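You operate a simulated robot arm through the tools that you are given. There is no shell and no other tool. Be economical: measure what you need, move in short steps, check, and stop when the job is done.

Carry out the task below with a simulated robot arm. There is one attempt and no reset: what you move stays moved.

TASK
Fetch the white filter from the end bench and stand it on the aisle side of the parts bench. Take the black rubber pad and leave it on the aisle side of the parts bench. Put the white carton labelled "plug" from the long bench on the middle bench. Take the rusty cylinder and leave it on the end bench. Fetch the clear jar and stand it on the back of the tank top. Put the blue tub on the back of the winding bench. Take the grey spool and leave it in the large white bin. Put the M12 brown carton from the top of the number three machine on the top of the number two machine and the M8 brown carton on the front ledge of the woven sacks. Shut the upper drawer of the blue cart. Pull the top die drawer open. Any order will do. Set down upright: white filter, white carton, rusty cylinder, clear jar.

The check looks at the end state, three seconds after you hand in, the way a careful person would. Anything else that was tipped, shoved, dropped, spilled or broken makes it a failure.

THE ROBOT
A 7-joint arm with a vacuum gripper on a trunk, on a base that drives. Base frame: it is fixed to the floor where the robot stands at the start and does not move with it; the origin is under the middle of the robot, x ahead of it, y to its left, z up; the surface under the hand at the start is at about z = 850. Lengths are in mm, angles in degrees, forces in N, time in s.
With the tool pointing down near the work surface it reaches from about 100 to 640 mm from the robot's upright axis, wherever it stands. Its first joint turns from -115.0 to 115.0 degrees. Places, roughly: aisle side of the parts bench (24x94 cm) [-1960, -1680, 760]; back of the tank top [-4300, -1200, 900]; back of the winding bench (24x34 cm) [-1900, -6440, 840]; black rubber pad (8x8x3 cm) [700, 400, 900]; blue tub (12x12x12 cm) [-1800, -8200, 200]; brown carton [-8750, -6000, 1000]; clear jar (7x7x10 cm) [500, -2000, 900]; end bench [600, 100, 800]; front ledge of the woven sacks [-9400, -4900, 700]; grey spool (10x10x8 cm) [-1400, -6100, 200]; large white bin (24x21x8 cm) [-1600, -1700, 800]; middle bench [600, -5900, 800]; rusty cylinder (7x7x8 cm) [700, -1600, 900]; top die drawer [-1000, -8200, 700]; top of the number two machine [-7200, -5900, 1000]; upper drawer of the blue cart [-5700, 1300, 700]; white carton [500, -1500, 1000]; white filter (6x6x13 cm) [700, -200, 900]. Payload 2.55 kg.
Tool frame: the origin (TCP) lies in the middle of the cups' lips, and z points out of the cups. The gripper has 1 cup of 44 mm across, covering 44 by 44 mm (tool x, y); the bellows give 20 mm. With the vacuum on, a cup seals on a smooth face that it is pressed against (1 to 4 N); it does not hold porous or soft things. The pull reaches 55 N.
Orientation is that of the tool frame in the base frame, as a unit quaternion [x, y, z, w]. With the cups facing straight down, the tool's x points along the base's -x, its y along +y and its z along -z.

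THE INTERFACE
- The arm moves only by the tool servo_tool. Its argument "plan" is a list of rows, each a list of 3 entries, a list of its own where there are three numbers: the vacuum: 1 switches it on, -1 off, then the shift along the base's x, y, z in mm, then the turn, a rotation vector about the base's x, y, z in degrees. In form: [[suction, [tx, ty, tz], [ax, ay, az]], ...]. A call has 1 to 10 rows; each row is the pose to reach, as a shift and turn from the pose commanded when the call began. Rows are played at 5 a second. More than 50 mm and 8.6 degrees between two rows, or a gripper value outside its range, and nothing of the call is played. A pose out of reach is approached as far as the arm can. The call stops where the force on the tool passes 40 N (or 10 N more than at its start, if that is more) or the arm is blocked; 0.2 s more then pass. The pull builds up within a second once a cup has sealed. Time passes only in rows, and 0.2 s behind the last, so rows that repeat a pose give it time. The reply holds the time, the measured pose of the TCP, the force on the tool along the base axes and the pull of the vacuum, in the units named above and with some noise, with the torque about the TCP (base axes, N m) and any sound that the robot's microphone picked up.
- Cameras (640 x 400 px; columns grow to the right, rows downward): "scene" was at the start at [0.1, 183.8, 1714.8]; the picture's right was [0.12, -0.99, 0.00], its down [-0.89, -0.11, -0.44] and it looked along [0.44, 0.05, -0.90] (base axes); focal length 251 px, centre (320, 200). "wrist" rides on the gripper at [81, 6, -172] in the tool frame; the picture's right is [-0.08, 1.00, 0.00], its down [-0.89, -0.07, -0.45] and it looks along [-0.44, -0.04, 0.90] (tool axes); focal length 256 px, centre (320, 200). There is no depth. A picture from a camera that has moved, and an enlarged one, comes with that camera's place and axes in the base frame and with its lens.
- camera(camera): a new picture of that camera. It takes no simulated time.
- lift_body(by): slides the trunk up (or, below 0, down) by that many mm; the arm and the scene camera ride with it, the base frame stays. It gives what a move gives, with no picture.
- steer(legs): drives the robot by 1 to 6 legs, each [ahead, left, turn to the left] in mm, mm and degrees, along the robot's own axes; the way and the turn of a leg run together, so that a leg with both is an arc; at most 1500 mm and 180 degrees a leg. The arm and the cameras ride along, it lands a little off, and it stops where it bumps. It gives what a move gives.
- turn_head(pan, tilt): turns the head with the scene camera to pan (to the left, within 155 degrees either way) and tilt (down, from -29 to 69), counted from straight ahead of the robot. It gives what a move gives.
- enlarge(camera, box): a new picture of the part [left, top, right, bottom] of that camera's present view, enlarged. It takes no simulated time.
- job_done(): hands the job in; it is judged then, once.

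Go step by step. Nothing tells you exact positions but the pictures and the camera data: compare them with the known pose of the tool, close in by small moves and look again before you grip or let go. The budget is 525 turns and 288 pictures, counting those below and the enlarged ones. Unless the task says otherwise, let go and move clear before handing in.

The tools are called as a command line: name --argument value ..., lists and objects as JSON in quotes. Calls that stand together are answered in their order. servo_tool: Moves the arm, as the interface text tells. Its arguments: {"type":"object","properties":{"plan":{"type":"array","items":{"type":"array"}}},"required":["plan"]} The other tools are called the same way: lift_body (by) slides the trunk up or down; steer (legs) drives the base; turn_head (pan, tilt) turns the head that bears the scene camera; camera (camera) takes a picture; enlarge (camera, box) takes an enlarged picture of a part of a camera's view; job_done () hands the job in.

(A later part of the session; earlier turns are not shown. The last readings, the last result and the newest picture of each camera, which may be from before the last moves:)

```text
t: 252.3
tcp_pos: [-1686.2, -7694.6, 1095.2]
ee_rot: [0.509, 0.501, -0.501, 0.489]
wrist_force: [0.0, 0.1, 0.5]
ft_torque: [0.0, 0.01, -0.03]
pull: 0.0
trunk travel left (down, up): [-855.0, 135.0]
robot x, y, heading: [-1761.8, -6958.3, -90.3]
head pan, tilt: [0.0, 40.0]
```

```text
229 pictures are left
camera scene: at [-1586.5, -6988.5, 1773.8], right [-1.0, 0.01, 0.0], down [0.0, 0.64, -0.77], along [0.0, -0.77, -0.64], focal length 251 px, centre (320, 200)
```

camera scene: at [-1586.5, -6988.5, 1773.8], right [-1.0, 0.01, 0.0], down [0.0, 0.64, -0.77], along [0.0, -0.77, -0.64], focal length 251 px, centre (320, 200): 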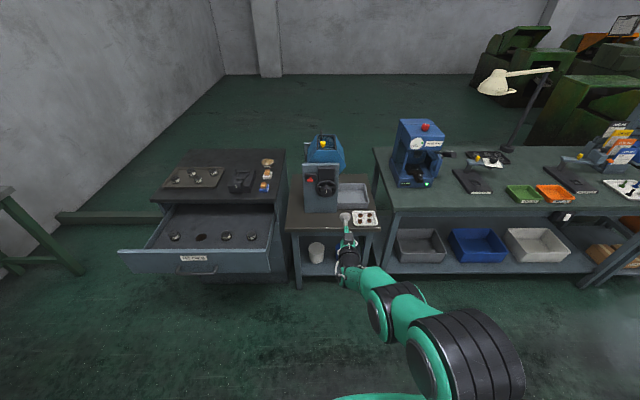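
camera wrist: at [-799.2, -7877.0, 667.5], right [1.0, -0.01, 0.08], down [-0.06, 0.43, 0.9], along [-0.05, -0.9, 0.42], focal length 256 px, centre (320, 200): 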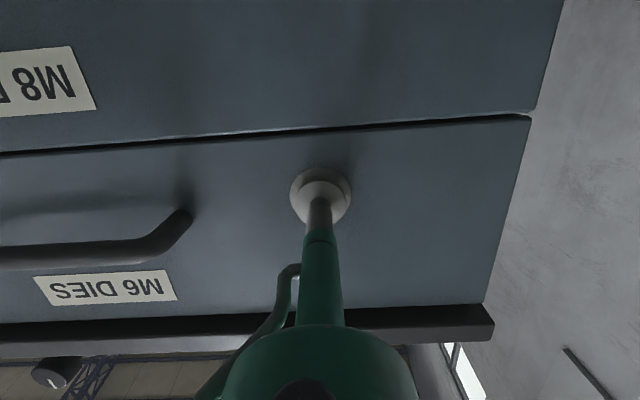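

lift_body --by -750

turn_head --pan -8 --tilt 30

camera --camera "scene"

camera --camera "wrist"

```text
refused: -750 is not a number from -400 to 400
```

```text
t: 253.1
tcp_pos: [-1686.2, -7694.3, 1094.0]
ee_rot: [0.509, 0.501, -0.501, 0.488]
wrist_force: [-0.6, -0.8, 0.1]
ft_torque: [0.0, 0.03, -0.02]
pull: 0.2
trunk travel left (down, up): [-855.0, 135.0]
robot x, y, heading: [-1762.8, -6965.2, -90.2]
head pan, tilt: [-8.0, 30.0]
```

```text
228 pictures are left
camera scene: at [-1598.9, -6993.0, 1789.1], right [-0.99, 0.14, 0.0], down [0.07, 0.5, -0.87], along [-0.12, -0.86, -0.5], focal length 251 px, centre (320, 200)
```

scene: 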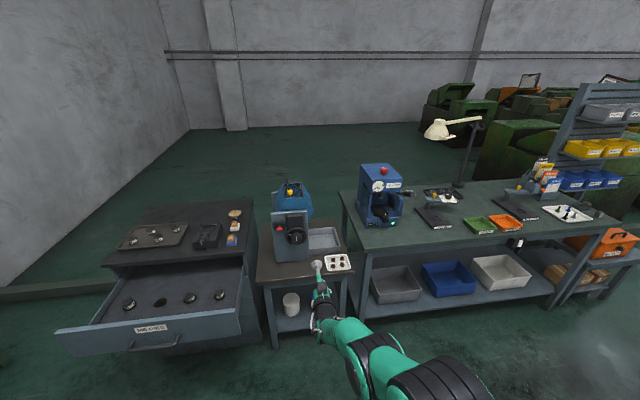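

```text
227 pictures are left
camera wrist: at [-1676.5, -7519.6, 1016.6], right [1.0, -0.02, 0.07], down [-0.06, 0.43, 0.9], along [-0.05, -0.9, 0.43], focal length 256 px, centre (320, 200)
```

wrist: 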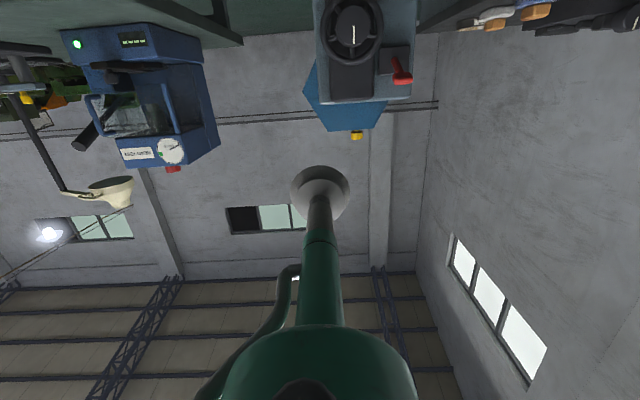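

lift_body --by -400

lift_body --by -350

camera --camera "scene"

camera --camera "wrist"

```text
t: 256.9
tcp_pos: [-1686.5, -7694.9, 695.3]
ee_rot: [0.509, 0.501, -0.501, 0.488]
wrist_force: [0.1, 0.1, 0.1]
ft_torque: [0.05, 0.02, 0.0]
pull: 0.0
trunk travel left (down, up): [-455.0, 535.0]
robot x, y, heading: [-1762.2, -6962.2, -90.4]
head pan, tilt: [-8.0, 30.0]
```

```text
t: 260.3
tcp_pos: [-1685.5, -7693.1, 344.2]
ee_rot: [0.508, 0.502, -0.5, 0.489]
wrist_force: [0.4, 0.0, 0.3]
ft_torque: [-0.01, -0.02, -0.03]
pull: 0.0
trunk travel left (down, up): [-105.0, 885.0]
robot x, y, heading: [-1762.6, -6961.9, -90.3]
head pan, tilt: [-8.0, 30.0]
```

```text
226 pictures are left
camera scene: at [-1599.1, -6992.9, 1039.2], right [-0.99, 0.14, 0.0], down [0.07, 0.49, -0.87], along [-0.12, -0.86, -0.5], focal length 251 px, centre (320, 200)
```

scene: 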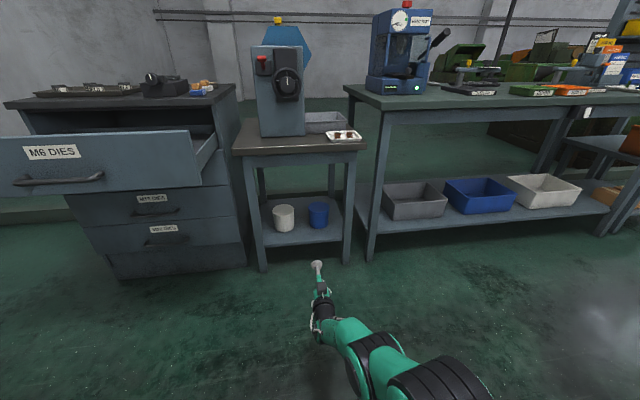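

```text
225 pictures are left
camera wrist: at [-1676.6, -7519.5, 266.7], right [1.0, -0.02, 0.07], down [-0.06, 0.43, 0.9], along [-0.05, -0.9, 0.43], focal length 256 px, centre (320, 200)
```

wrist: 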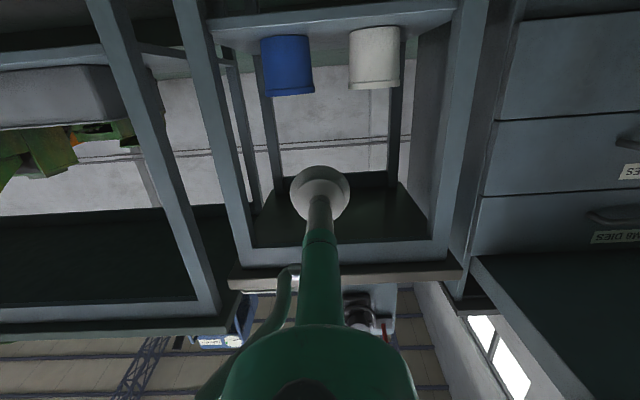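

enlarge --camera "scene" --box '[230, 170, 390, 270]'

```text
4.00 times, centred on (310, 220) of scene
camera zoom: at [-1599.1, -6992.9, 1039.2], right [-0.99, 0.14, 0.0], down [0.07, 0.49, -0.87], along [-0.12, -0.86, -0.5], focal length 1002 px, centre (360, 120)
```

zoom: 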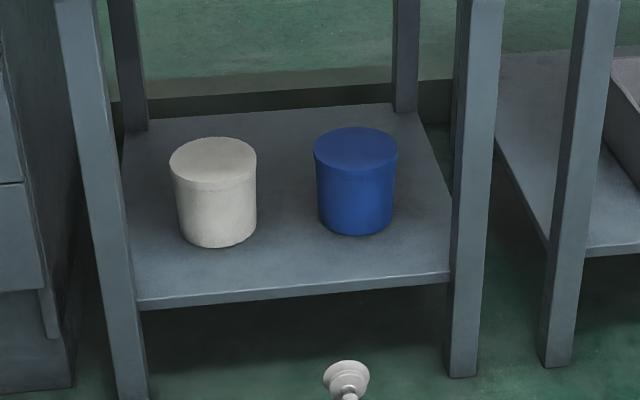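

The tub is a lidded blue cylinder on the lower shelf at about (-1764,-8222), with its lid at z≈285. I'll try suction on its side with the tool horizontal, so I'll lower and align.

lift_body --by -104

steer --legs '[[180, -78, 0.3]]'

camera --camera "wrist"

camera --camera "scene"

```text
t: 261.7
tcp_pos: [-1685.9, -7695.1, 240.7]
ee_rot: [0.51, 0.5, -0.502, 0.488]
wrist_force: [0.1, -0.7, 0.8]
ft_torque: [0.01, 0.04, 0.0]
pull: 0.0
trunk travel left (down, up): [-1.0, 989.0]
robot x, y, heading: [-1764.5, -6961.4, -90.3]
head pan, tilt: [-8.0, 30.0]
```

```text
t: 263.3
tcp_pos: [-1756.0, -7874.1, 239.4]
ee_rot: [0.506, 0.504, -0.498, 0.492]
wrist_force: [0.5, -0.3, -0.2]
ft_torque: [-0.01, -0.03, -0.02]
pull: 0.1
trunk travel left (down, up): [-1.0, 989.0]
robot x, y, heading: [-1840.1, -7144.5, -89.9]
head pan, tilt: [-8.0, 30.0]
```

```text
223 pictures are left
camera wrist: at [-1749.2, -7699.1, 162.6], right [1.0, -0.01, 0.07], down [-0.06, 0.43, 0.9], along [-0.04, -0.9, 0.43], focal length 256 px, centre (320, 200)
```

wrist: 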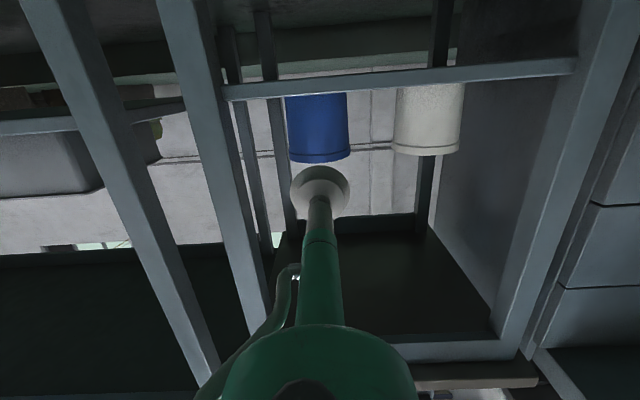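

```text
222 pictures are left
camera scene: at [-1677.5, -7171.8, 935.1], right [-0.99, 0.13, 0.0], down [0.07, 0.5, -0.87], along [-0.12, -0.86, -0.5], focal length 251 px, centre (320, 200)
```

scene: 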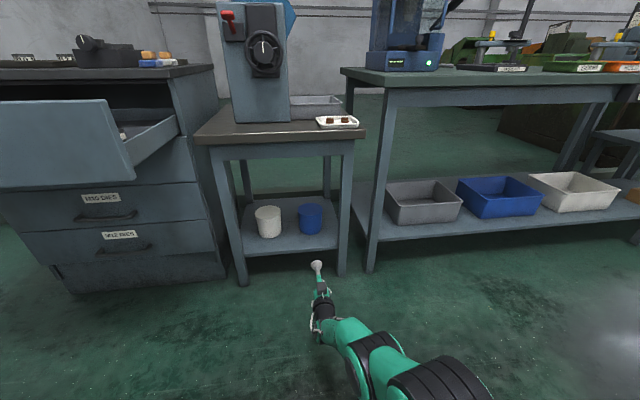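

lift_body --by 10

steer --legs '[[190, -14, 0]]'

camera --camera "wrist"

enlarge --camera "scene" --box '[220, 190, 380, 290]'

```text
t: 263.9
tcp_pos: [-1756.4, -7873.5, 250.5]
ee_rot: [0.506, 0.504, -0.498, 0.492]
wrist_force: [-0.1, 0.1, 1.3]
ft_torque: [0.0, 0.02, -0.01]
pull: 0.0
trunk travel left (down, up): [-11.0, 979.0]
robot x, y, heading: [-1838.4, -7142.9, -89.7]
head pan, tilt: [-8.0, 30.0]
```

```text
t: 265.4
tcp_pos: [-1769.6, -8060.0, 250.6]
ee_rot: [0.506, 0.505, -0.497, 0.492]
wrist_force: [-0.5, -0.5, -0.8]
ft_torque: [-0.01, 0.0, 0.02]
pull: 0.2
trunk travel left (down, up): [-11.0, 979.0]
robot x, y, heading: [-1851.0, -7328.8, -89.7]
head pan, tilt: [-8.0, 30.0]
```

```text
221 pictures are left
camera wrist: at [-1761.8, -7885.3, 172.5], right [1.0, -0.01, 0.07], down [-0.06, 0.43, 0.9], along [-0.04, -0.9, 0.43], focal length 256 px, centre (320, 200)
```

wrist: 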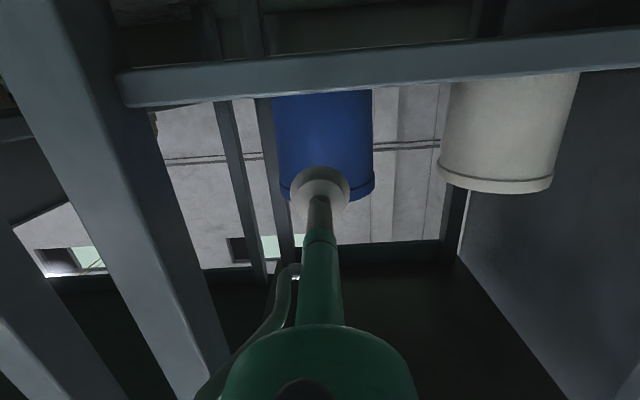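

```text
4.00 times, centred on (300, 240) of scene
camera zoom: at [-1690.5, -7357.9, 945.1], right [-0.99, 0.13, 0.0], down [0.07, 0.5, -0.87], along [-0.11, -0.86, -0.5], focal length 1002 px, centre (400, 40)
```

zoom: 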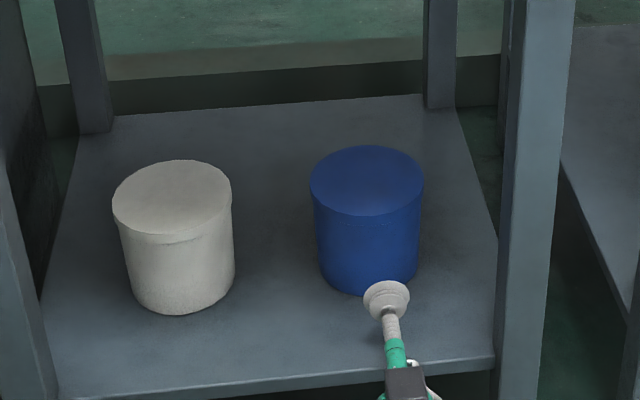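

servo_tool --plan '[[1, [8, -25, 0], [0, 0, 0]], [1, [8, -42, 0], [0, 0, 0]], [1, [8, -50, 0], [0, 0, 0]], [1, [8, -56, 0], [0, 0, 0]], [1, [8, -60, 0], [0, 0, 0]], [1, [8, -64, 0], [0, 0, 0]], [1, [8, -67, 0], [0, 0, 0]]]'

enlarge --camera "scene" --box '[260, 200, 380, 275]'

```text
t: 267.0
tcp_pos: [-1761.3, -8128.5, 250.1]
ee_rot: [0.506, 0.504, -0.498, 0.491]
wrist_force: [0.1, -1.0, 0.2]
ft_torque: [-0.33, 0.19, -0.03]
pull: 55.1
trunk travel left (down, up): [-11.0, 979.0]
robot x, y, heading: [-1855.8, -7328.2, -89.5]
head pan, tilt: [-8.0, 30.0]
```

```text
5.33 times, centred on (320, 238) of scene
camera zoom: at [-1690.4, -7357.8, 945.1], right [-0.99, 0.13, 0.0], down [0.07, 0.5, -0.87], along [-0.11, -0.86, -0.5], focal length 1336 px, centre (320, 0)
```

zoom: 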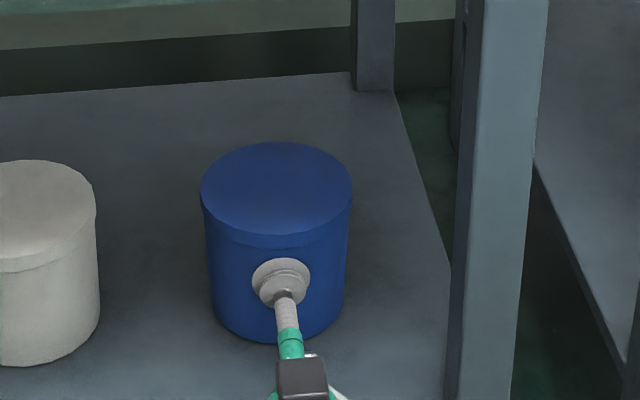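

It sealed on the side. I'll lift slightly and back out.

lift_body --by 30

enlarge --camera "scene" --box '[260, 200, 380, 275]'

```text
t: 267.7
tcp_pos: [-1761.2, -8127.5, 278.4]
ee_rot: [0.506, 0.506, -0.496, 0.491]
wrist_force: [0.7, 0.0, -4.9]
ft_torque: [0.23, -0.03, -0.05]
pull: 54.7
trunk travel left (down, up): [-41.0, 949.0]
robot x, y, heading: [-1851.0, -7328.9, -89.3]
head pan, tilt: [-8.0, 30.0]
```

```text
5.33 times, centred on (320, 238) of scene
camera zoom: at [-1690.4, -7358.4, 975.1], right [-0.99, 0.13, 0.0], down [0.07, 0.5, -0.87], along [-0.11, -0.86, -0.5], focal length 1336 px, centre (320, 0)
```

zoom: 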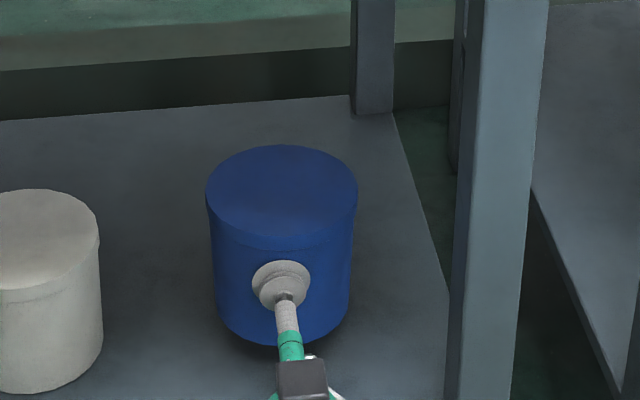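

steer --legs '[[-340, 0, -0.5]]'

lift_body --by 400

lift_body --by 400

lift_body --by 60

steer --legs '[[0, 0, -90], [0, 0, -90]]'

turn_head --pan 0 --tilt 40

camera --camera "scene"

```text
t: 270.0
tcp_pos: [-1764.9, -7785.7, 279.5]
ee_rot: [0.507, 0.505, -0.498, 0.491]
wrist_force: [0.9, 0.0, -5.1]
ft_torque: [0.22, -0.06, -0.04]
pull: 55.1
trunk travel left (down, up): [-41.0, 949.0]
robot x, y, heading: [-1859.6, -6985.3, -89.8]
head pan, tilt: [-8.0, 30.0]
```

```text
t: 273.8
tcp_pos: [-1764.8, -7785.3, 677.9]
ee_rot: [0.507, 0.504, -0.498, 0.491]
wrist_force: [-1.1, 0.7, -5.8]
ft_torque: [0.24, -0.02, -0.03]
pull: 55.2
trunk travel left (down, up): [-441.0, 549.0]
robot x, y, heading: [-1854.3, -6988.7, -89.3]
head pan, tilt: [-8.0, 30.0]
```

```text
t: 277.6
tcp_pos: [-1764.9, -7786.8, 1078.3]
ee_rot: [0.506, 0.505, -0.498, 0.491]
wrist_force: [1.5, 0.2, -4.9]
ft_torque: [0.2, -0.04, -0.02]
pull: 55.0
trunk travel left (down, up): [-841.0, 149.0]
robot x, y, heading: [-1858.6, -6987.7, -89.7]
head pan, tilt: [-8.0, 30.0]
```

```text
t: 278.6
tcp_pos: [-1765.3, -7784.8, 1139.4]
ee_rot: [0.507, 0.504, -0.498, 0.49]
wrist_force: [0.1, 0.3, -5.3]
ft_torque: [0.26, -0.04, -0.05]
pull: 55.1
trunk travel left (down, up): [-901.0, 89.0]
robot x, y, heading: [-1855.3, -6987.5, -89.8]
head pan, tilt: [-8.0, 30.0]
```

```text
t: 286.7
tcp_pos: [-1926.4, -6187.3, 1138.9]
ee_rot: [-0.499, 0.512, 0.486, 0.503]
wrist_force: [0.7, 0.1, -4.6]
ft_torque: [-0.23, 0.0, 0.02]
pull: 54.7
trunk travel left (down, up): [-901.0, 89.0]
robot x, y, heading: [-1855.3, -6983.7, 89.2]
head pan, tilt: [-8.0, 30.0]
```

```text
t: 287.4
tcp_pos: [-1926.9, -6187.7, 1137.4]
ee_rot: [-0.499, 0.513, 0.485, 0.503]
wrist_force: [0.2, 0.0, -5.1]
ft_torque: [-0.28, -0.06, 0.02]
pull: 54.8
trunk travel left (down, up): [-901.0, 89.0]
robot x, y, heading: [-1853.6, -6987.1, 89.0]
head pan, tilt: [0.0, 40.0]
```

```text
217 pictures are left
camera scene: at [-2033.3, -6959.2, 1819.8], right [1.0, -0.02, 0.0], down [-0.01, -0.64, -0.77], along [0.01, 0.77, -0.64], focal length 251 px, centre (320, 200)
```

scene: 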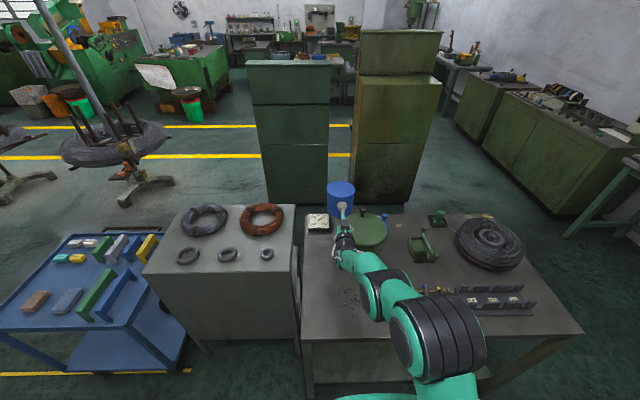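

I'm facing north with the tub over the bench. I'll back up so the tub sits above the free rear strip, at about (-1930,-6450).

steer --legs '[[-320, 0, 1]]'

turn_head --pan -5 --tilt 45

camera --camera "scene"

```text
t: 289.6
tcp_pos: [-1944.5, -6500.8, 1139.9]
ee_rot: [-0.503, 0.508, 0.489, 0.499]
wrist_force: [-0.7, 0.2, -5.0]
ft_torque: [-0.26, -0.04, -0.01]
pull: 54.5
trunk travel left (down, up): [-901.0, 89.0]
robot x, y, heading: [-1856.6, -7298.3, 90.1]
head pan, tilt: [0.0, 40.0]
```

```text
t: 290.2
tcp_pos: [-1944.8, -6500.2, 1138.0]
ee_rot: [-0.504, 0.508, 0.49, 0.499]
wrist_force: [0.3, 0.6, -4.6]
ft_torque: [-0.26, 0.03, -0.01]
pull: 54.2
trunk travel left (down, up): [-901.0, 89.0]
robot x, y, heading: [-1860.0, -7299.1, 90.1]
head pan, tilt: [-5.0, 45.0]
```

```text
216 pictures are left
camera scene: at [-2029.4, -7278.4, 1812.5], right [1.0, -0.09, 0.0], down [-0.06, -0.7, -0.71], along [0.06, 0.7, -0.71], focal length 251 px, centre (320, 200)
```

scene: 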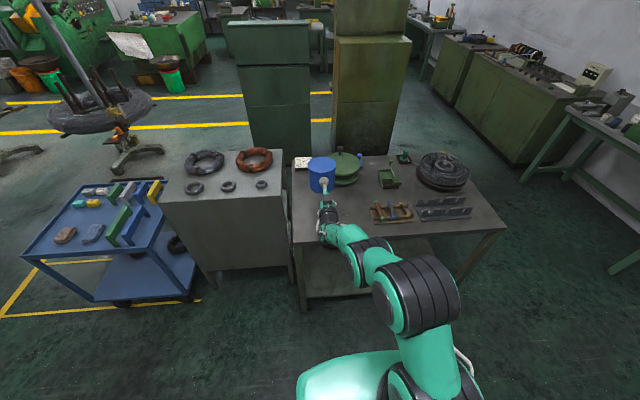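

lift_body --by -215

enlarge --camera "scene" --box '[270, 130, 430, 250]'

```text
t: 292.5
tcp_pos: [-1944.2, -6502.1, 926.7]
ee_rot: [-0.502, 0.507, 0.491, 0.5]
wrist_force: [-0.3, 0.6, 0.1]
ft_torque: [0.25, 0.04, 0.0]
pull: 54.9
trunk travel left (down, up): [-686.0, 304.0]
robot x, y, heading: [-1859.1, -7300.7, 90.2]
head pan, tilt: [-5.0, 45.0]
```

```text
3.33 times, centred on (350, 190) of scene
camera zoom: at [-2029.2, -7278.9, 1597.6], right [1.0, -0.09, 0.0], down [-0.06, -0.7, -0.71], along [0.06, 0.7, -0.71], focal length 835 px, centre (220, 233)
```

zoom: 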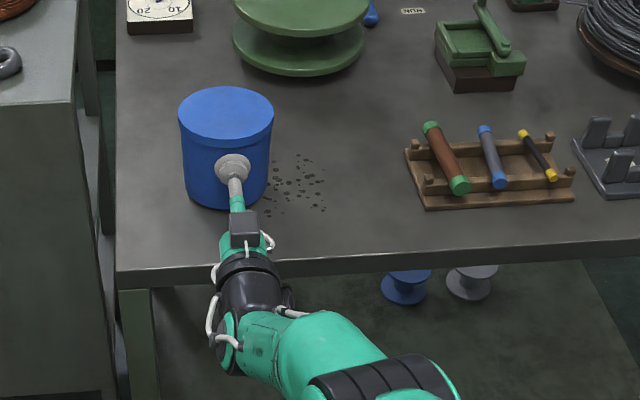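

lift_body --by -3

```text
t: 293.0
tcp_pos: [-1944.8, -6500.4, 924.5]
ee_rot: [-0.503, 0.507, 0.491, 0.499]
wrist_force: [-0.4, -2.8, 4.9]
ft_torque: [0.55, 0.03, 0.01]
pull: 55.1
trunk travel left (down, up): [-683.0, 307.0]
robot x, y, heading: [-1856.6, -7294.5, 89.9]
head pan, tilt: [-5.0, 45.0]
```

It's resting on the bench. Releasing and backing straight off.

servo_tool --plan '[[-1, [0, 0, 0], [0, 0, 0]], [-1, [0, 0, 0], [0, 0, 0]], [-1, [0, 0, 0], [0, 0, 0]], [-1, [0, 0, 0], [0, 0, 0]], [-1, [0, -8, 0], [0, 0, 0]]]'

enlarge --camera "scene" --box '[270, 130, 430, 250]'

```text
t: 294.2
tcp_pos: [-1946.3, -6507.5, 921.5]
ee_rot: [-0.504, 0.508, 0.49, 0.499]
wrist_force: [0.4, -0.2, 0.4]
ft_torque: [0.02, -0.04, 0.02]
pull: 0.0
trunk travel left (down, up): [-683.0, 307.0]
robot x, y, heading: [-1857.9, -7302.0, 90.2]
head pan, tilt: [-5.0, 45.0]
```

```text
3.33 times, centred on (350, 190) of scene
camera zoom: at [-2029.3, -7278.8, 1594.5], right [1.0, -0.09, 0.0], down [-0.06, -0.7, -0.71], along [0.06, 0.7, -0.71], focal length 835 px, centre (220, 233)
```

zoom: 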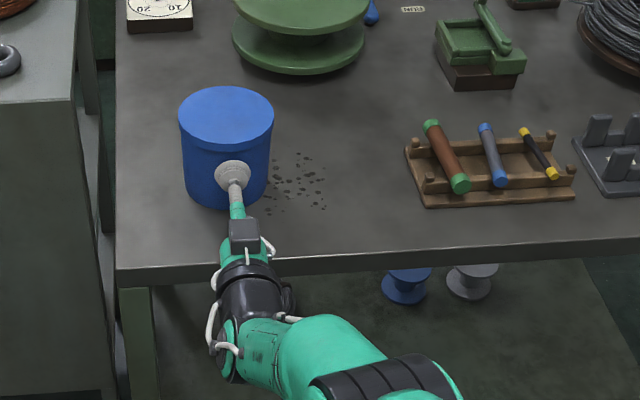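

The tub is standing on the back of the winding bench. The grey spool is on that bench's lower shelf near (-1376,-6127); I'll back off, turn the tool down again and go round to look.

steer --legs '[[-120, 0, 0]]'

servo_tool --plan '[[-1, [0, -35, 0], [-8.5, 0, 0]], [-1, [0, -70, 0], [-17, 0, 0]], [-1, [5, -105, 0], [-25.5, 0, 0]], [-1, [10, -140, 0], [-34, 0, 0]], [-1, [15, -175, 0], [-42.5, 0, 0]], [-1, [20, -210, 0], [-51, 0, 0]], [-1, [25, -245, 0], [-59.5, 0, 0]], [-1, [30, -280, 0], [-68, 0, 0]], [-1, [35, -310, 0], [-76.5, 0, 0]], [-1, [40, -340, 0], [-85, 0, 0]]]'

```text
t: 295.4
tcp_pos: [-1942.6, -6626.0, 922.0]
ee_rot: [-0.502, 0.508, 0.489, 0.5]
wrist_force: [-0.1, 0.7, 0.3]
ft_torque: [0.0, 0.02, -0.04]
pull: 0.0
trunk travel left (down, up): [-683.0, 307.0]
robot x, y, heading: [-1858.5, -7414.3, 89.9]
head pan, tilt: [-5.0, 45.0]
```

```text
t: 297.6
tcp_pos: [-1903.7, -6968.2, 920.8]
ee_rot: [0.709, -0.705, -0.017, -0.026]
wrist_force: [1.3, -0.6, 0.1]
ft_torque: [-0.02, 0.04, 0.03]
pull: 0.0
trunk travel left (down, up): [-683.0, 307.0]
robot x, y, heading: [-1858.9, -7415.7, 89.8]
head pan, tilt: [-5.0, 45.0]
```

servo_tool --plan '[[-1, [0, 0, 0], [-3.5, 0.7, 0]]]'

steer --legs '[[130, 0, 0], [0, -1480, 0], [1500, 0, 0], [80, 0, 90]]'

lift_body --by -400

turn_head --pan 10 --tilt 20

camera --camera "scene"

```text
t: 298.1
tcp_pos: [-1903.0, -6965.9, 919.5]
ee_rot: [0.708, -0.706, 0.001, -0.003]
wrist_force: [0.1, 0.6, 0.1]
ft_torque: [0.0, 0.0, 0.0]
pull: 0.1
trunk travel left (down, up): [-683.0, 307.0]
robot x, y, heading: [-1857.1, -7413.4, 90.2]
head pan, tilt: [-5.0, 45.0]
```

```text
t: 317.2
tcp_pos: [-855.9, -5788.4, 920.7]
ee_rot: [1.0, 0.004, -0.002, -0.002]
wrist_force: [0.0, 0.8, -0.1]
ft_torque: [0.0, 0.03, 0.02]
pull: 0.0
trunk travel left (down, up): [-683.0, 307.0]
robot x, y, heading: [-406.9, -5741.1, -179.6]
head pan, tilt: [-5.0, 45.0]
```

```text
t: 321.0
tcp_pos: [-856.3, -5788.9, 519.9]
ee_rot: [1.0, 0.005, -0.001, -0.002]
wrist_force: [-0.1, -0.2, -0.2]
ft_torque: [-0.03, 0.01, 0.01]
pull: 0.0
trunk travel left (down, up): [-283.0, 707.0]
robot x, y, heading: [-407.6, -5739.8, -179.6]
head pan, tilt: [-5.0, 45.0]
```

```text
t: 321.9
tcp_pos: [-856.8, -5788.7, 519.8]
ee_rot: [1.0, 0.004, -0.002, -0.002]
wrist_force: [0.6, 0.1, 0.5]
ft_torque: [-0.01, -0.01, 0.02]
pull: 0.0
trunk travel left (down, up): [-283.0, 707.0]
robot x, y, heading: [-408.1, -5742.8, -179.8]
head pan, tilt: [10.0, 20.0]
```

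```text
213 pictures are left
camera scene: at [-439.1, -5934.5, 1233.1], right [-0.18, 0.98, 0.0], down [0.34, 0.06, -0.94], along [-0.92, -0.17, -0.34], focal length 251 px, centre (320, 200)
```

scene: 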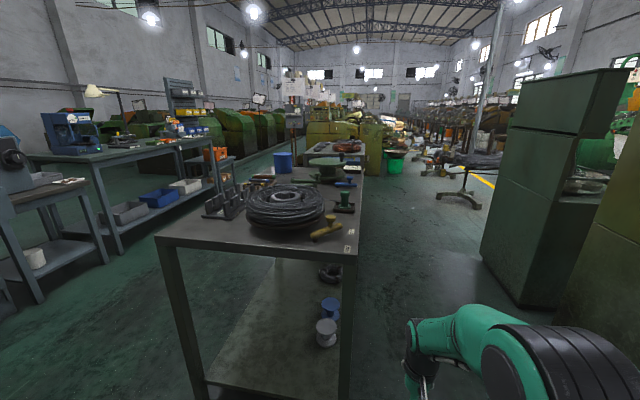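

enlarge --camera "scene" --box '[260, 260, 400, 400]'

```text
2.86 times, centred on (330, 330) of scene
camera zoom: at [-439.1, -5934.5, 1233.1], right [-0.18, 0.98, 0.0], down [0.34, 0.06, -0.94], along [-0.92, -0.17, -0.34], focal length 716 px, centre (291, -171)
```

zoom: 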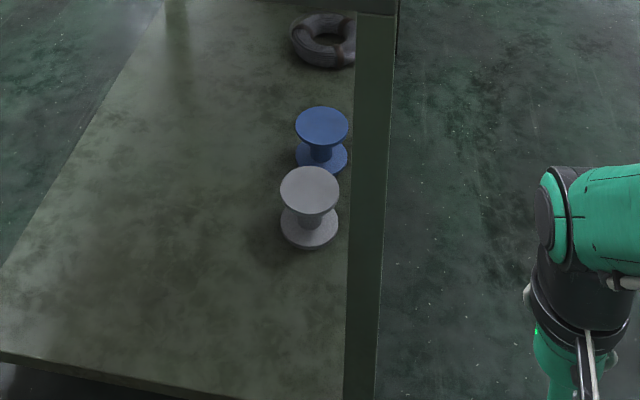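

The spool has a flat solid top at about (-1377,-6090, z≈210), only 145 mm inside the bench's north edge. I'll approach from the north with the tool down and low.

steer --legs '[[0, -290, 0], [1015, 0, 0], [0, 0, 90]]'

turn_head --pan 8 --tilt 40

camera --camera "scene"

```text
t: 332.4
tcp_pos: [-1378.7, -5908.7, 516.8]
ee_rot: [0.719, 0.695, 0.002, -0.003]
wrist_force: [-0.2, 0.0, 0.3]
ft_torque: [-0.01, 0.04, 0.01]
pull: 0.1
trunk travel left (down, up): [-283.0, 707.0]
robot x, y, heading: [-1406.3, -5463.0, -92.0]
head pan, tilt: [10.0, 20.0]
```

```text
t: 333.2
tcp_pos: [-1378.2, -5909.7, 515.7]
ee_rot: [0.719, 0.695, 0.002, -0.006]
wrist_force: [-0.3, 0.1, -0.5]
ft_torque: [0.0, 0.0, 0.02]
pull: 0.0
trunk travel left (down, up): [-283.0, 707.0]
robot x, y, heading: [-1407.0, -5459.8, -92.0]
head pan, tilt: [8.0, 40.0]
```

```text
211 pictures are left
camera scene: at [-1220.6, -5495.0, 1201.9], right [-0.99, -0.1, 0.0], down [-0.07, 0.64, -0.77], along [0.08, -0.76, -0.64], focal length 251 px, centre (320, 200)
```

scene: 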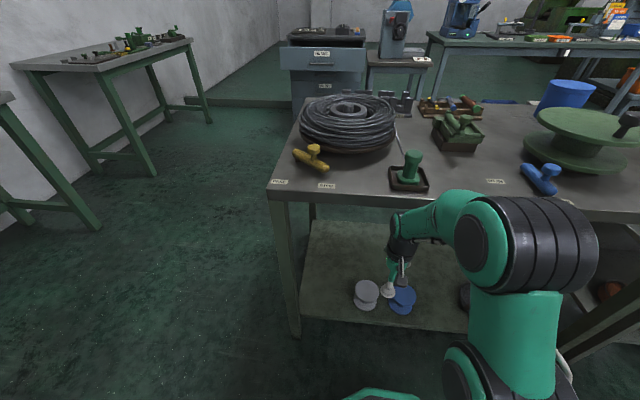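

lift_body --by -275

servo_tool --plan '[[-1, [5, -20, 20], [0, 0, 0]], [-1, [10, -40, 20], [0, 0, 0]], [-1, [15, -70, 20], [0, 0, 0]], [-1, [20, -100, 20], [0, 0, 0]], [-1, [20, -130, 20], [0, 0, 0]]]'

camera --camera "scene"

camera --camera "wrist"

```text
t: 336.0
tcp_pos: [-1378.0, -5910.0, 241.3]
ee_rot: [0.719, 0.695, 0.001, -0.005]
wrist_force: [0.4, 0.6, 0.0]
ft_torque: [0.03, 0.01, 0.01]
pull: 0.0
trunk travel left (down, up): [-8.0, 982.0]
robot x, y, heading: [-1405.8, -5462.4, -91.8]
head pan, tilt: [8.0, 40.0]
```

```text
t: 337.2
tcp_pos: [-1358.2, -6027.3, 248.2]
ee_rot: [0.718, 0.696, 0.001, -0.003]
wrist_force: [-0.1, 0.3, -0.2]
ft_torque: [0.0, 0.01, -0.03]
pull: 0.2
out of reach, approached as far as the arm can: row 5
trunk travel left (down, up): [-8.0, 982.0]
robot x, y, heading: [-1404.2, -5463.3, -92.3]
head pan, tilt: [8.0, 40.0]
```

```text
210 pictures are left
camera scene: at [-1220.8, -5495.2, 926.8], right [-0.99, -0.1, 0.0], down [-0.07, 0.64, -0.77], along [0.08, -0.76, -0.64], focal length 251 px, centre (320, 200)
```

scene: 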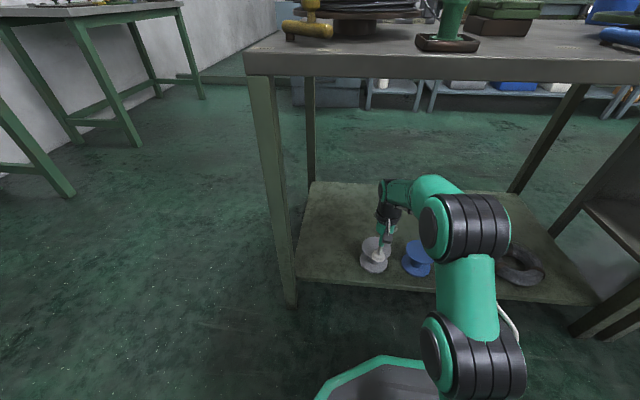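

```text
209 pictures are left
camera wrist: at [-1348.7, -5947.9, 421.1], right [0.99, -0.11, 0.0], down [-0.1, -0.89, 0.44], along [-0.05, -0.44, -0.9], focal length 256 px, centre (320, 200)
```

wrist: 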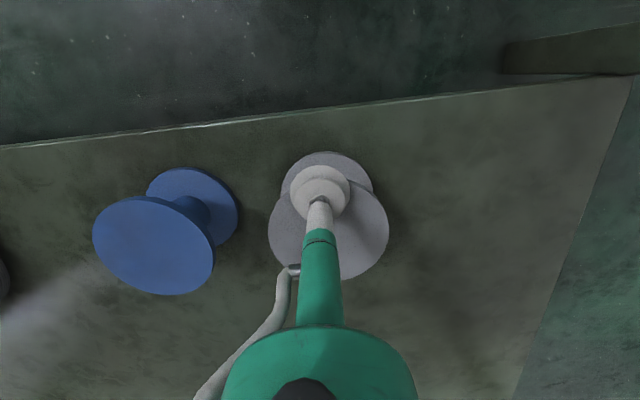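

lift_body --by 15

steer --legs '[[40, 4, 0]]'

camera --camera "wrist"

enlarge --camera "scene" --box '[330, 160, 490, 290]'

```text
t: 337.9
tcp_pos: [-1358.5, -6027.2, 263.8]
ee_rot: [0.718, 0.696, 0.001, -0.004]
wrist_force: [-0.2, 0.0, 0.4]
ft_torque: [0.0, -0.03, 0.0]
pull: 0.0
trunk travel left (down, up): [-23.0, 967.0]
robot x, y, heading: [-1403.8, -5463.0, -92.0]
head pan, tilt: [8.0, 40.0]
```

```text
t: 338.7
tcp_pos: [-1355.0, -6066.2, 263.3]
ee_rot: [0.718, 0.696, 0.002, -0.004]
wrist_force: [0.0, 0.4, -0.7]
ft_torque: [-0.01, 0.02, 0.02]
pull: 0.1
trunk travel left (down, up): [-23.0, 967.0]
robot x, y, heading: [-1400.8, -5503.3, -92.2]
head pan, tilt: [8.0, 40.0]
```

```text
208 pictures are left
camera wrist: at [-1345.8, -5986.8, 435.9], right [0.99, -0.11, 0.0], down [-0.1, -0.89, 0.44], along [-0.05, -0.44, -0.9], focal length 256 px, centre (320, 200)
```

wrist: 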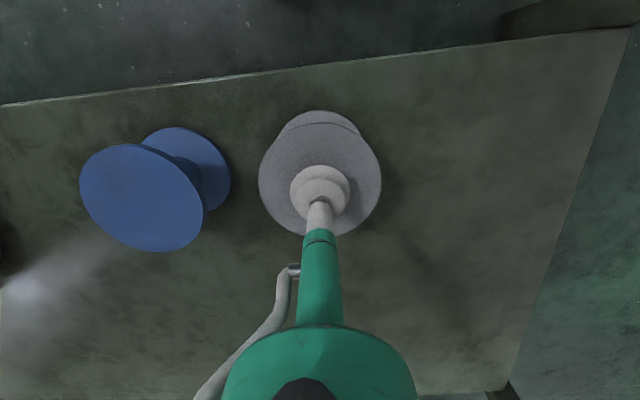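

```text
3.08 times, centred on (410, 225) of scene
camera zoom: at [-1218.2, -5534.3, 941.8], right [-0.99, -0.1, 0.0], down [-0.07, 0.64, -0.77], along [0.08, -0.76, -0.64], focal length 771 px, centre (43, 123)
```

zoom: 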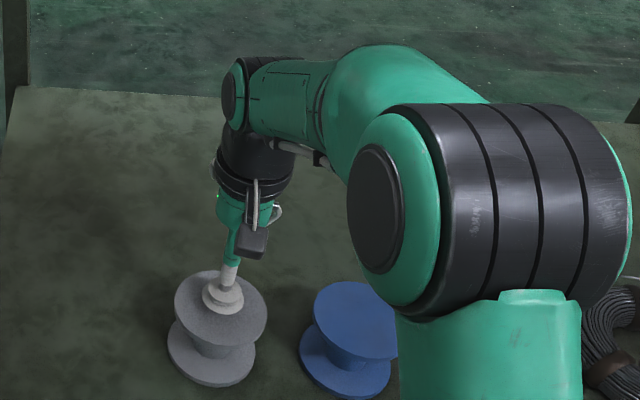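

Aligned over the spool's centre, so descending.

servo_tool --plan '[[1, [0, 0, -12], [0, 0, 0]], [1, [0, 0, -20], [0, 0, 0]], [1, [0, 0, -25], [0, 0, 0]], [1, [0, 0, -29], [0, 0, 0]], [1, [0, 0, -33], [0, 0, 0]]]'

```text
t: 339.8
tcp_pos: [-1353.7, -6071.3, 242.3]
ee_rot: [0.718, 0.696, -0.004, 0.002]
wrist_force: [0.3, 2.4, 13.4]
ft_torque: [0.3, -0.08, 0.0]
pull: 54.9
trunk travel left (down, up): [-23.0, 967.0]
robot x, y, heading: [-1405.4, -5502.3, -92.1]
head pan, tilt: [8.0, 40.0]
stopped in row 5: the force on the tool passed its limit at 41 N (the readings are from after the stop); the commanded pose is now the measured one
```

lift_body --by 40

steer --legs '[[-270, 0, 0]]'

camera --camera "scene"

```text
t: 340.6
tcp_pos: [-1354.9, -6069.6, 278.7]
ee_rot: [0.718, 0.696, -0.001, 0.0]
wrist_force: [-0.4, -0.1, -0.9]
ft_torque: [0.04, 0.03, -0.02]
pull: 54.7
trunk travel left (down, up): [-63.0, 927.0]
robot x, y, heading: [-1403.0, -5501.3, -92.1]
head pan, tilt: [8.0, 40.0]
```

```text
t: 342.5
tcp_pos: [-1345.9, -5802.5, 279.8]
ee_rot: [0.718, 0.696, -0.002, 0.0]
wrist_force: [-0.3, -0.1, -0.9]
ft_torque: [-0.01, -0.03, 0.04]
pull: 55.2
trunk travel left (down, up): [-63.0, 927.0]
robot x, y, heading: [-1394.4, -5237.1, -92.2]
head pan, tilt: [8.0, 40.0]
```

```text
206 pictures are left
camera scene: at [-1208.6, -5266.4, 981.8], right [-0.99, -0.1, 0.0], down [-0.07, 0.64, -0.77], along [0.08, -0.76, -0.64], focal length 251 px, centre (320, 200)
```

scene: 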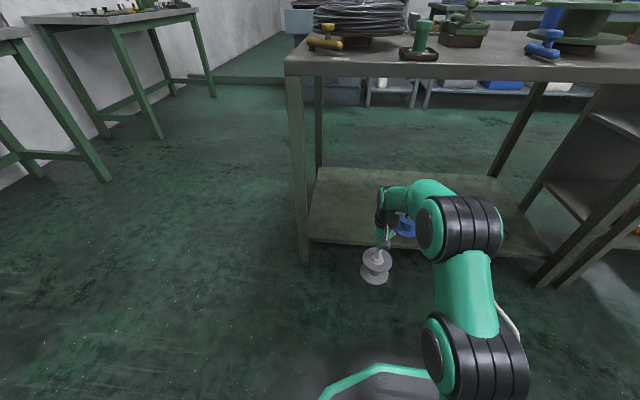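

I have the spool out. I'll raise it to carrying height and drive back to the parts bench.

servo_tool --plan '[[1, [0, 45, 5], [0, 0, 0]], [1, [0, 90, 10], [0, 0, 0]], [1, [0, 130, 15], [0, 0, 0]]]'

lift_body --by 400

lift_body --by 400

steer --legs '[[0, 0, 2], [0, 1060, 0], [-1400, 0, 0], [-1400, 0, 0]]'

```text
t: 343.3
tcp_pos: [-1348.7, -5672.9, 300.0]
ee_rot: [0.718, 0.696, -0.003, 0.002]
wrist_force: [-0.3, 0.8, -1.3]
ft_torque: [0.04, 0.0, -0.01]
pull: 54.3
trunk travel left (down, up): [-63.0, 927.0]
robot x, y, heading: [-1394.4, -5236.6, -92.0]
head pan, tilt: [8.0, 40.0]
```

```text
t: 347.1
tcp_pos: [-1347.8, -5671.3, 699.0]
ee_rot: [0.719, 0.695, -0.002, 0.001]
wrist_force: [1.6, 0.9, -0.9]
ft_torque: [0.03, 0.0, 0.01]
pull: 55.2
trunk travel left (down, up): [-463.0, 527.0]
robot x, y, heading: [-1391.2, -5231.4, -91.9]
head pan, tilt: [8.0, 40.0]
```

```text
t: 351.0
tcp_pos: [-1347.0, -5673.1, 1100.1]
ee_rot: [0.718, 0.696, -0.003, 0.0]
wrist_force: [0.3, -0.1, -1.1]
ft_torque: [0.0, 0.01, 0.02]
pull: 54.4
trunk travel left (down, up): [-863.0, 127.0]
robot x, y, heading: [-1395.6, -5234.9, -92.2]
head pan, tilt: [8.0, 40.0]
```

```text
t: 369.9
tcp_pos: [-305.6, -2860.3, 1100.2]
ee_rot: [0.697, 0.717, -0.001, 0.0]
wrist_force: [-0.2, -0.5, -1.2]
ft_torque: [0.02, 0.02, -0.04]
pull: 55.0
trunk travel left (down, up): [-863.0, 127.0]
robot x, y, heading: [-379.2, -2426.3, -88.9]
head pan, tilt: [8.0, 40.0]
```

steer --legs '[[0, 0, 179], [0, 1160, 0]]'

turn_head --pan 5 --tilt 50

camera --camera "scene"

```text
t: 382.9
tcp_pos: [-1560.1, -1927.5, 1099.9]
ee_rot: [-0.689, 0.724, 0.001, 0.002]
wrist_force: [-0.5, -0.4, -1.0]
ft_torque: [-0.05, 0.0, -0.03]
pull: 54.9
trunk travel left (down, up): [-863.0, 127.0]
robot x, y, heading: [-1521.3, -2362.9, 87.0]
head pan, tilt: [8.0, 40.0]
```

```text
t: 383.6
tcp_pos: [-1559.3, -1928.2, 1099.7]
ee_rot: [-0.69, 0.724, 0.001, 0.002]
wrist_force: [-0.4, -0.2, -1.6]
ft_torque: [-0.01, -0.04, -0.01]
pull: 54.3
trunk travel left (down, up): [-863.0, 127.0]
robot x, y, heading: [-1521.0, -2367.5, 87.1]
head pan, tilt: [5.0, 50.0]
```

```text
205 pictures are left
camera scene: at [-1704.4, -2340.9, 1767.7], right [1.0, 0.04, 0.0], down [0.03, -0.77, -0.64], along [-0.02, 0.64, -0.77], focal length 251 px, centre (320, 200)
```

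scene: 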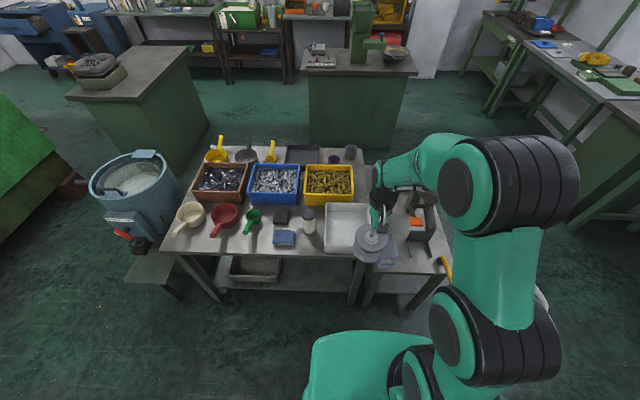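

steer --legs '[[140, 20, 0]]'

camera --camera "wrist"

```text
t: 385.0
tcp_pos: [-1572.4, -1786.9, 1099.3]
ee_rot: [-0.69, 0.724, 0.0, 0.002]
wrist_force: [0.0, -0.3, 0.1]
ft_torque: [-0.04, -0.02, -0.01]
pull: 54.5
trunk travel left (down, up): [-863.0, 127.0]
robot x, y, heading: [-1529.8, -2225.6, 87.4]
head pan, tilt: [5.0, 50.0]
```

```text
204 pictures are left
camera wrist: at [-1582.9, -1867.2, 1271.1], right [-0.99, 0.13, 0.0], down [0.11, 0.89, 0.45], along [0.06, 0.45, -0.89], focal length 256 px, centre (320, 200)
```

wrist: 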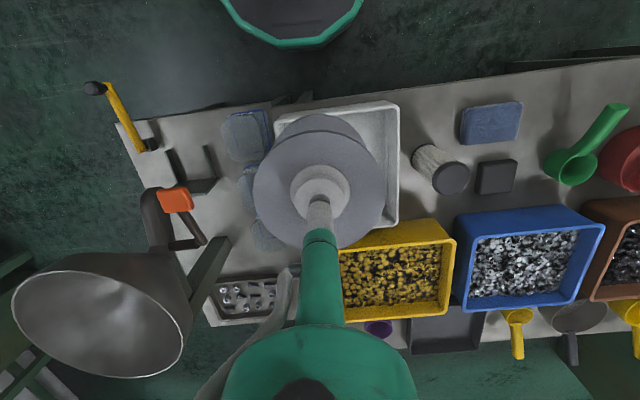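

servo_tool --plan '[[1, [-10, 45, -5], [0, 0, 0]], [1, [-21, 90, -10], [0, 0, 0]], [1, [-21, 90, -55], [0, 0, 0]], [1, [-21, 90, -100], [0, 0, 0]], [1, [-21, 90, -145], [0, 0, 0]]]'

camera --camera "wrist"

```text
t: 386.2
tcp_pos: [-1593.4, -1697.4, 953.6]
ee_rot: [-0.69, 0.724, 0.001, 0.002]
wrist_force: [-0.1, 0.6, -1.0]
ft_torque: [-0.02, -0.02, -0.04]
pull: 54.7
trunk travel left (down, up): [-863.0, 127.0]
robot x, y, heading: [-1537.6, -2226.8, 87.0]
head pan, tilt: [5.0, 50.0]
```

```text
203 pictures are left
camera wrist: at [-1603.6, -1777.9, 1126.0], right [-0.99, 0.13, 0.0], down [0.11, 0.89, 0.45], along [0.06, 0.45, -0.89], focal length 256 px, centre (320, 200)
```

wrist: 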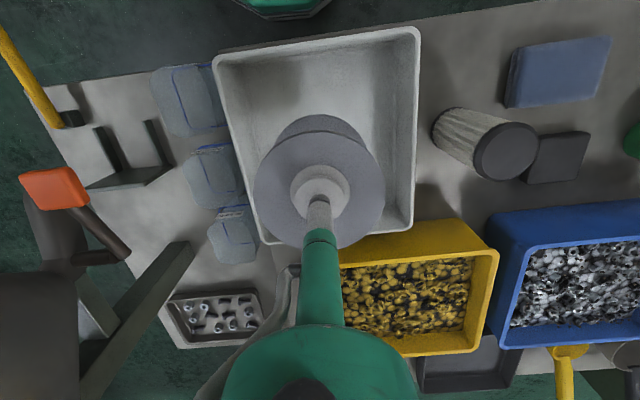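

servo_tool --plan '[[1, [0, 5, -45], [0, 0, 0]], [1, [0, 5, -85], [0, 0, 0]], [1, [0, 5, -95], [0, 0, 0]], [1, [0, 5, -99], [0, 0, 0]], [1, [0, 5, -102], [0, 0, 0]]]'

```text
t: 387.4
tcp_pos: [-1593.0, -1691.3, 854.3]
ee_rot: [-0.689, 0.724, 0.001, 0.002]
wrist_force: [0.3, -0.4, -0.8]
ft_torque: [0.0, 0.02, -0.04]
pull: 55.3
trunk travel left (down, up): [-863.0, 127.0]
robot x, y, heading: [-1534.9, -2225.2, 86.9]
head pan, tilt: [5.0, 50.0]
```

servo_tool --plan '[[1, [0, 0, -3], [0, 0, 0]], [1, [0, 0, -6], [0, 0, 0]], [1, [0, 0, -8], [0, 0, 0]], [1, [0, 0, -10], [0, 0, 0]]]'

```text
t: 388.4
tcp_pos: [-1594.0, -1693.1, 846.9]
ee_rot: [-0.69, 0.723, 0.004, 0.006]
wrist_force: [-2.6, -5.7, 30.9]
ft_torque: [-0.36, 0.1, 0.0]
pull: 55.1
trunk travel left (down, up): [-863.0, 127.0]
robot x, y, heading: [-1535.6, -2227.5, 86.8]
head pan, tilt: [5.0, 50.0]
```

Contact. Releasing.

servo_tool --plan '[[-1, [0, 0, 3], [0, 0, 0]], [-1, [0, 0, 4], [0, 0, 0]], [-1, [0, 0, 4], [0, 0, 0]], [-1, [0, 0, 5], [0, 0, 0]], [-1, [0, 0, 20], [0, 0, 0]], [-1, [0, 0, 65], [0, 0, 0]], [-1, [0, 0, 110], [0, 0, 0]], [-1, [0, 0, 155], [0, 0, 0]], [-1, [0, -30, 195], [0, 0, 0]], [-1, [10, -65, 230], [0, 0, 0]]]'

camera --camera "wrist"

```text
refused: row 10 steps farther than a row can; nothing moved
```

```text
202 pictures are left
camera wrist: at [-1602.8, -1773.6, 1017.6], right [-0.99, 0.13, 0.0], down [0.11, 0.88, 0.46], along [0.06, 0.45, -0.89], focal length 256 px, centre (320, 200)
```

wrist: 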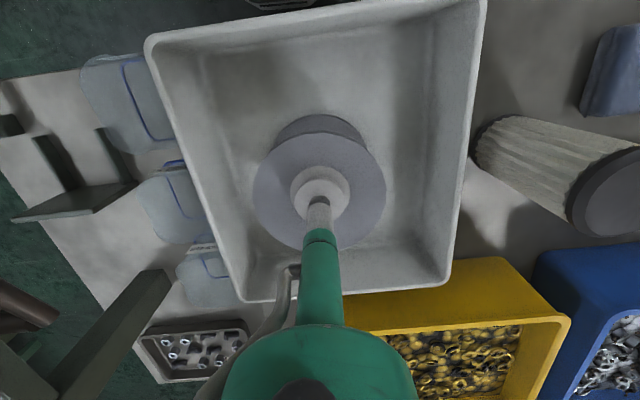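

servo_tool --plan '[[-1, [0, 0, 3], [0, 0, 0]], [-1, [0, 0, 4], [0, 0, 0]], [-1, [0, 0, 4], [0, 0, 0]], [-1, [0, 0, 5], [0, 0, 0]], [-1, [0, 0, 20], [0, 0, 0]], [-1, [0, 0, 65], [0, 0, 0]], [-1, [0, 0, 110], [0, 0, 0]], [-1, [0, 0, 155], [0, 0, 0]], [-1, [0, -25, 195], [0, 0, 0]], [-1, [5, -55, 230], [0, 0, 0]]]'

camera --camera "wrist"

```text
t: 390.6
tcp_pos: [-1585.6, -1750.6, 1071.7]
ee_rot: [-0.69, 0.724, 0.001, 0.003]
wrist_force: [-0.5, -0.4, 0.1]
ft_torque: [0.02, -0.02, 0.0]
pull: 0.1
trunk travel left (down, up): [-863.0, 127.0]
robot x, y, heading: [-1536.4, -2229.5, 87.0]
head pan, tilt: [5.0, 50.0]
```

```text
201 pictures are left
camera wrist: at [-1595.6, -1831.0, 1243.7], right [-0.99, 0.13, 0.0], down [0.11, 0.89, 0.45], along [0.06, 0.45, -0.89], focal length 256 px, centre (320, 200)
```

wrist: 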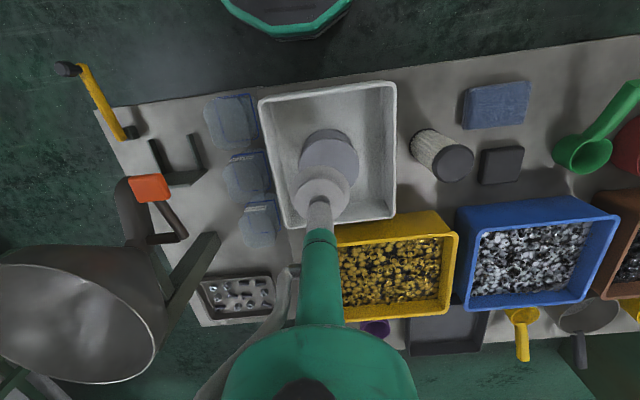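

The spool sits in the white bin. Next is the clear jar at the long bench near (490,-1950).

servo_tool --plan '[[-1, [0, -40, 25], [0, 0, 0]], [-1, [0, -75, 60], [0, 0, 0]]]'

steer --legs '[[-140, 0, 2], [0, -1200, 0], [0, 0, -89], [0, 380, 0]]'

turn_head --pan 0 --tilt 45

camera --camera "scene"

```text
t: 391.2
tcp_pos: [-1584.3, -1824.6, 1134.7]
ee_rot: [-0.689, 0.724, 0.0, 0.002]
wrist_force: [-0.1, -0.4, -0.6]
ft_torque: [0.03, 0.01, 0.01]
pull: 0.1
trunk travel left (down, up): [-863.0, 127.0]
robot x, y, heading: [-1533.3, -2227.5, 87.0]
head pan, tilt: [5.0, 50.0]
```

```text
t: 403.9
tcp_pos: [44.1, -1921.2, 1134.2]
ee_rot: [-0.005, 1.0, -0.002, 0.002]
wrist_force: [-0.6, 0.7, 0.2]
ft_torque: [-0.01, 0.0, 0.01]
pull: 0.1
trunk travel left (down, up): [-863.0, 127.0]
robot x, y, heading: [-357.3, -1993.1, 0.2]
head pan, tilt: [5.0, 50.0]
```

```text
t: 404.6
tcp_pos: [44.4, -1919.7, 1134.4]
ee_rot: [-0.005, 1.0, -0.002, 0.002]
wrist_force: [-0.2, 0.3, 0.3]
ft_torque: [0.01, -0.03, 0.0]
pull: 0.1
trunk travel left (down, up): [-863.0, 127.0]
robot x, y, heading: [-354.5, -1994.5, 0.3]
head pan, tilt: [0.0, 45.0]
```

```text
200 pictures are left
camera scene: at [-337.7, -1817.5, 1774.5], right [0.0, -1.0, 0.0], down [-0.71, 0.0, -0.71], along [0.71, 0.0, -0.71], focal length 251 px, centre (320, 200)
```

scene: 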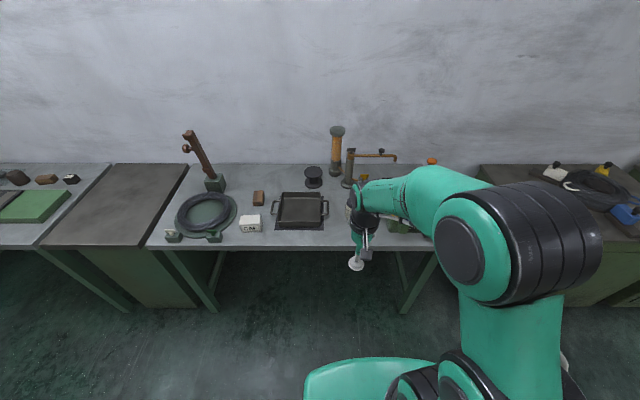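

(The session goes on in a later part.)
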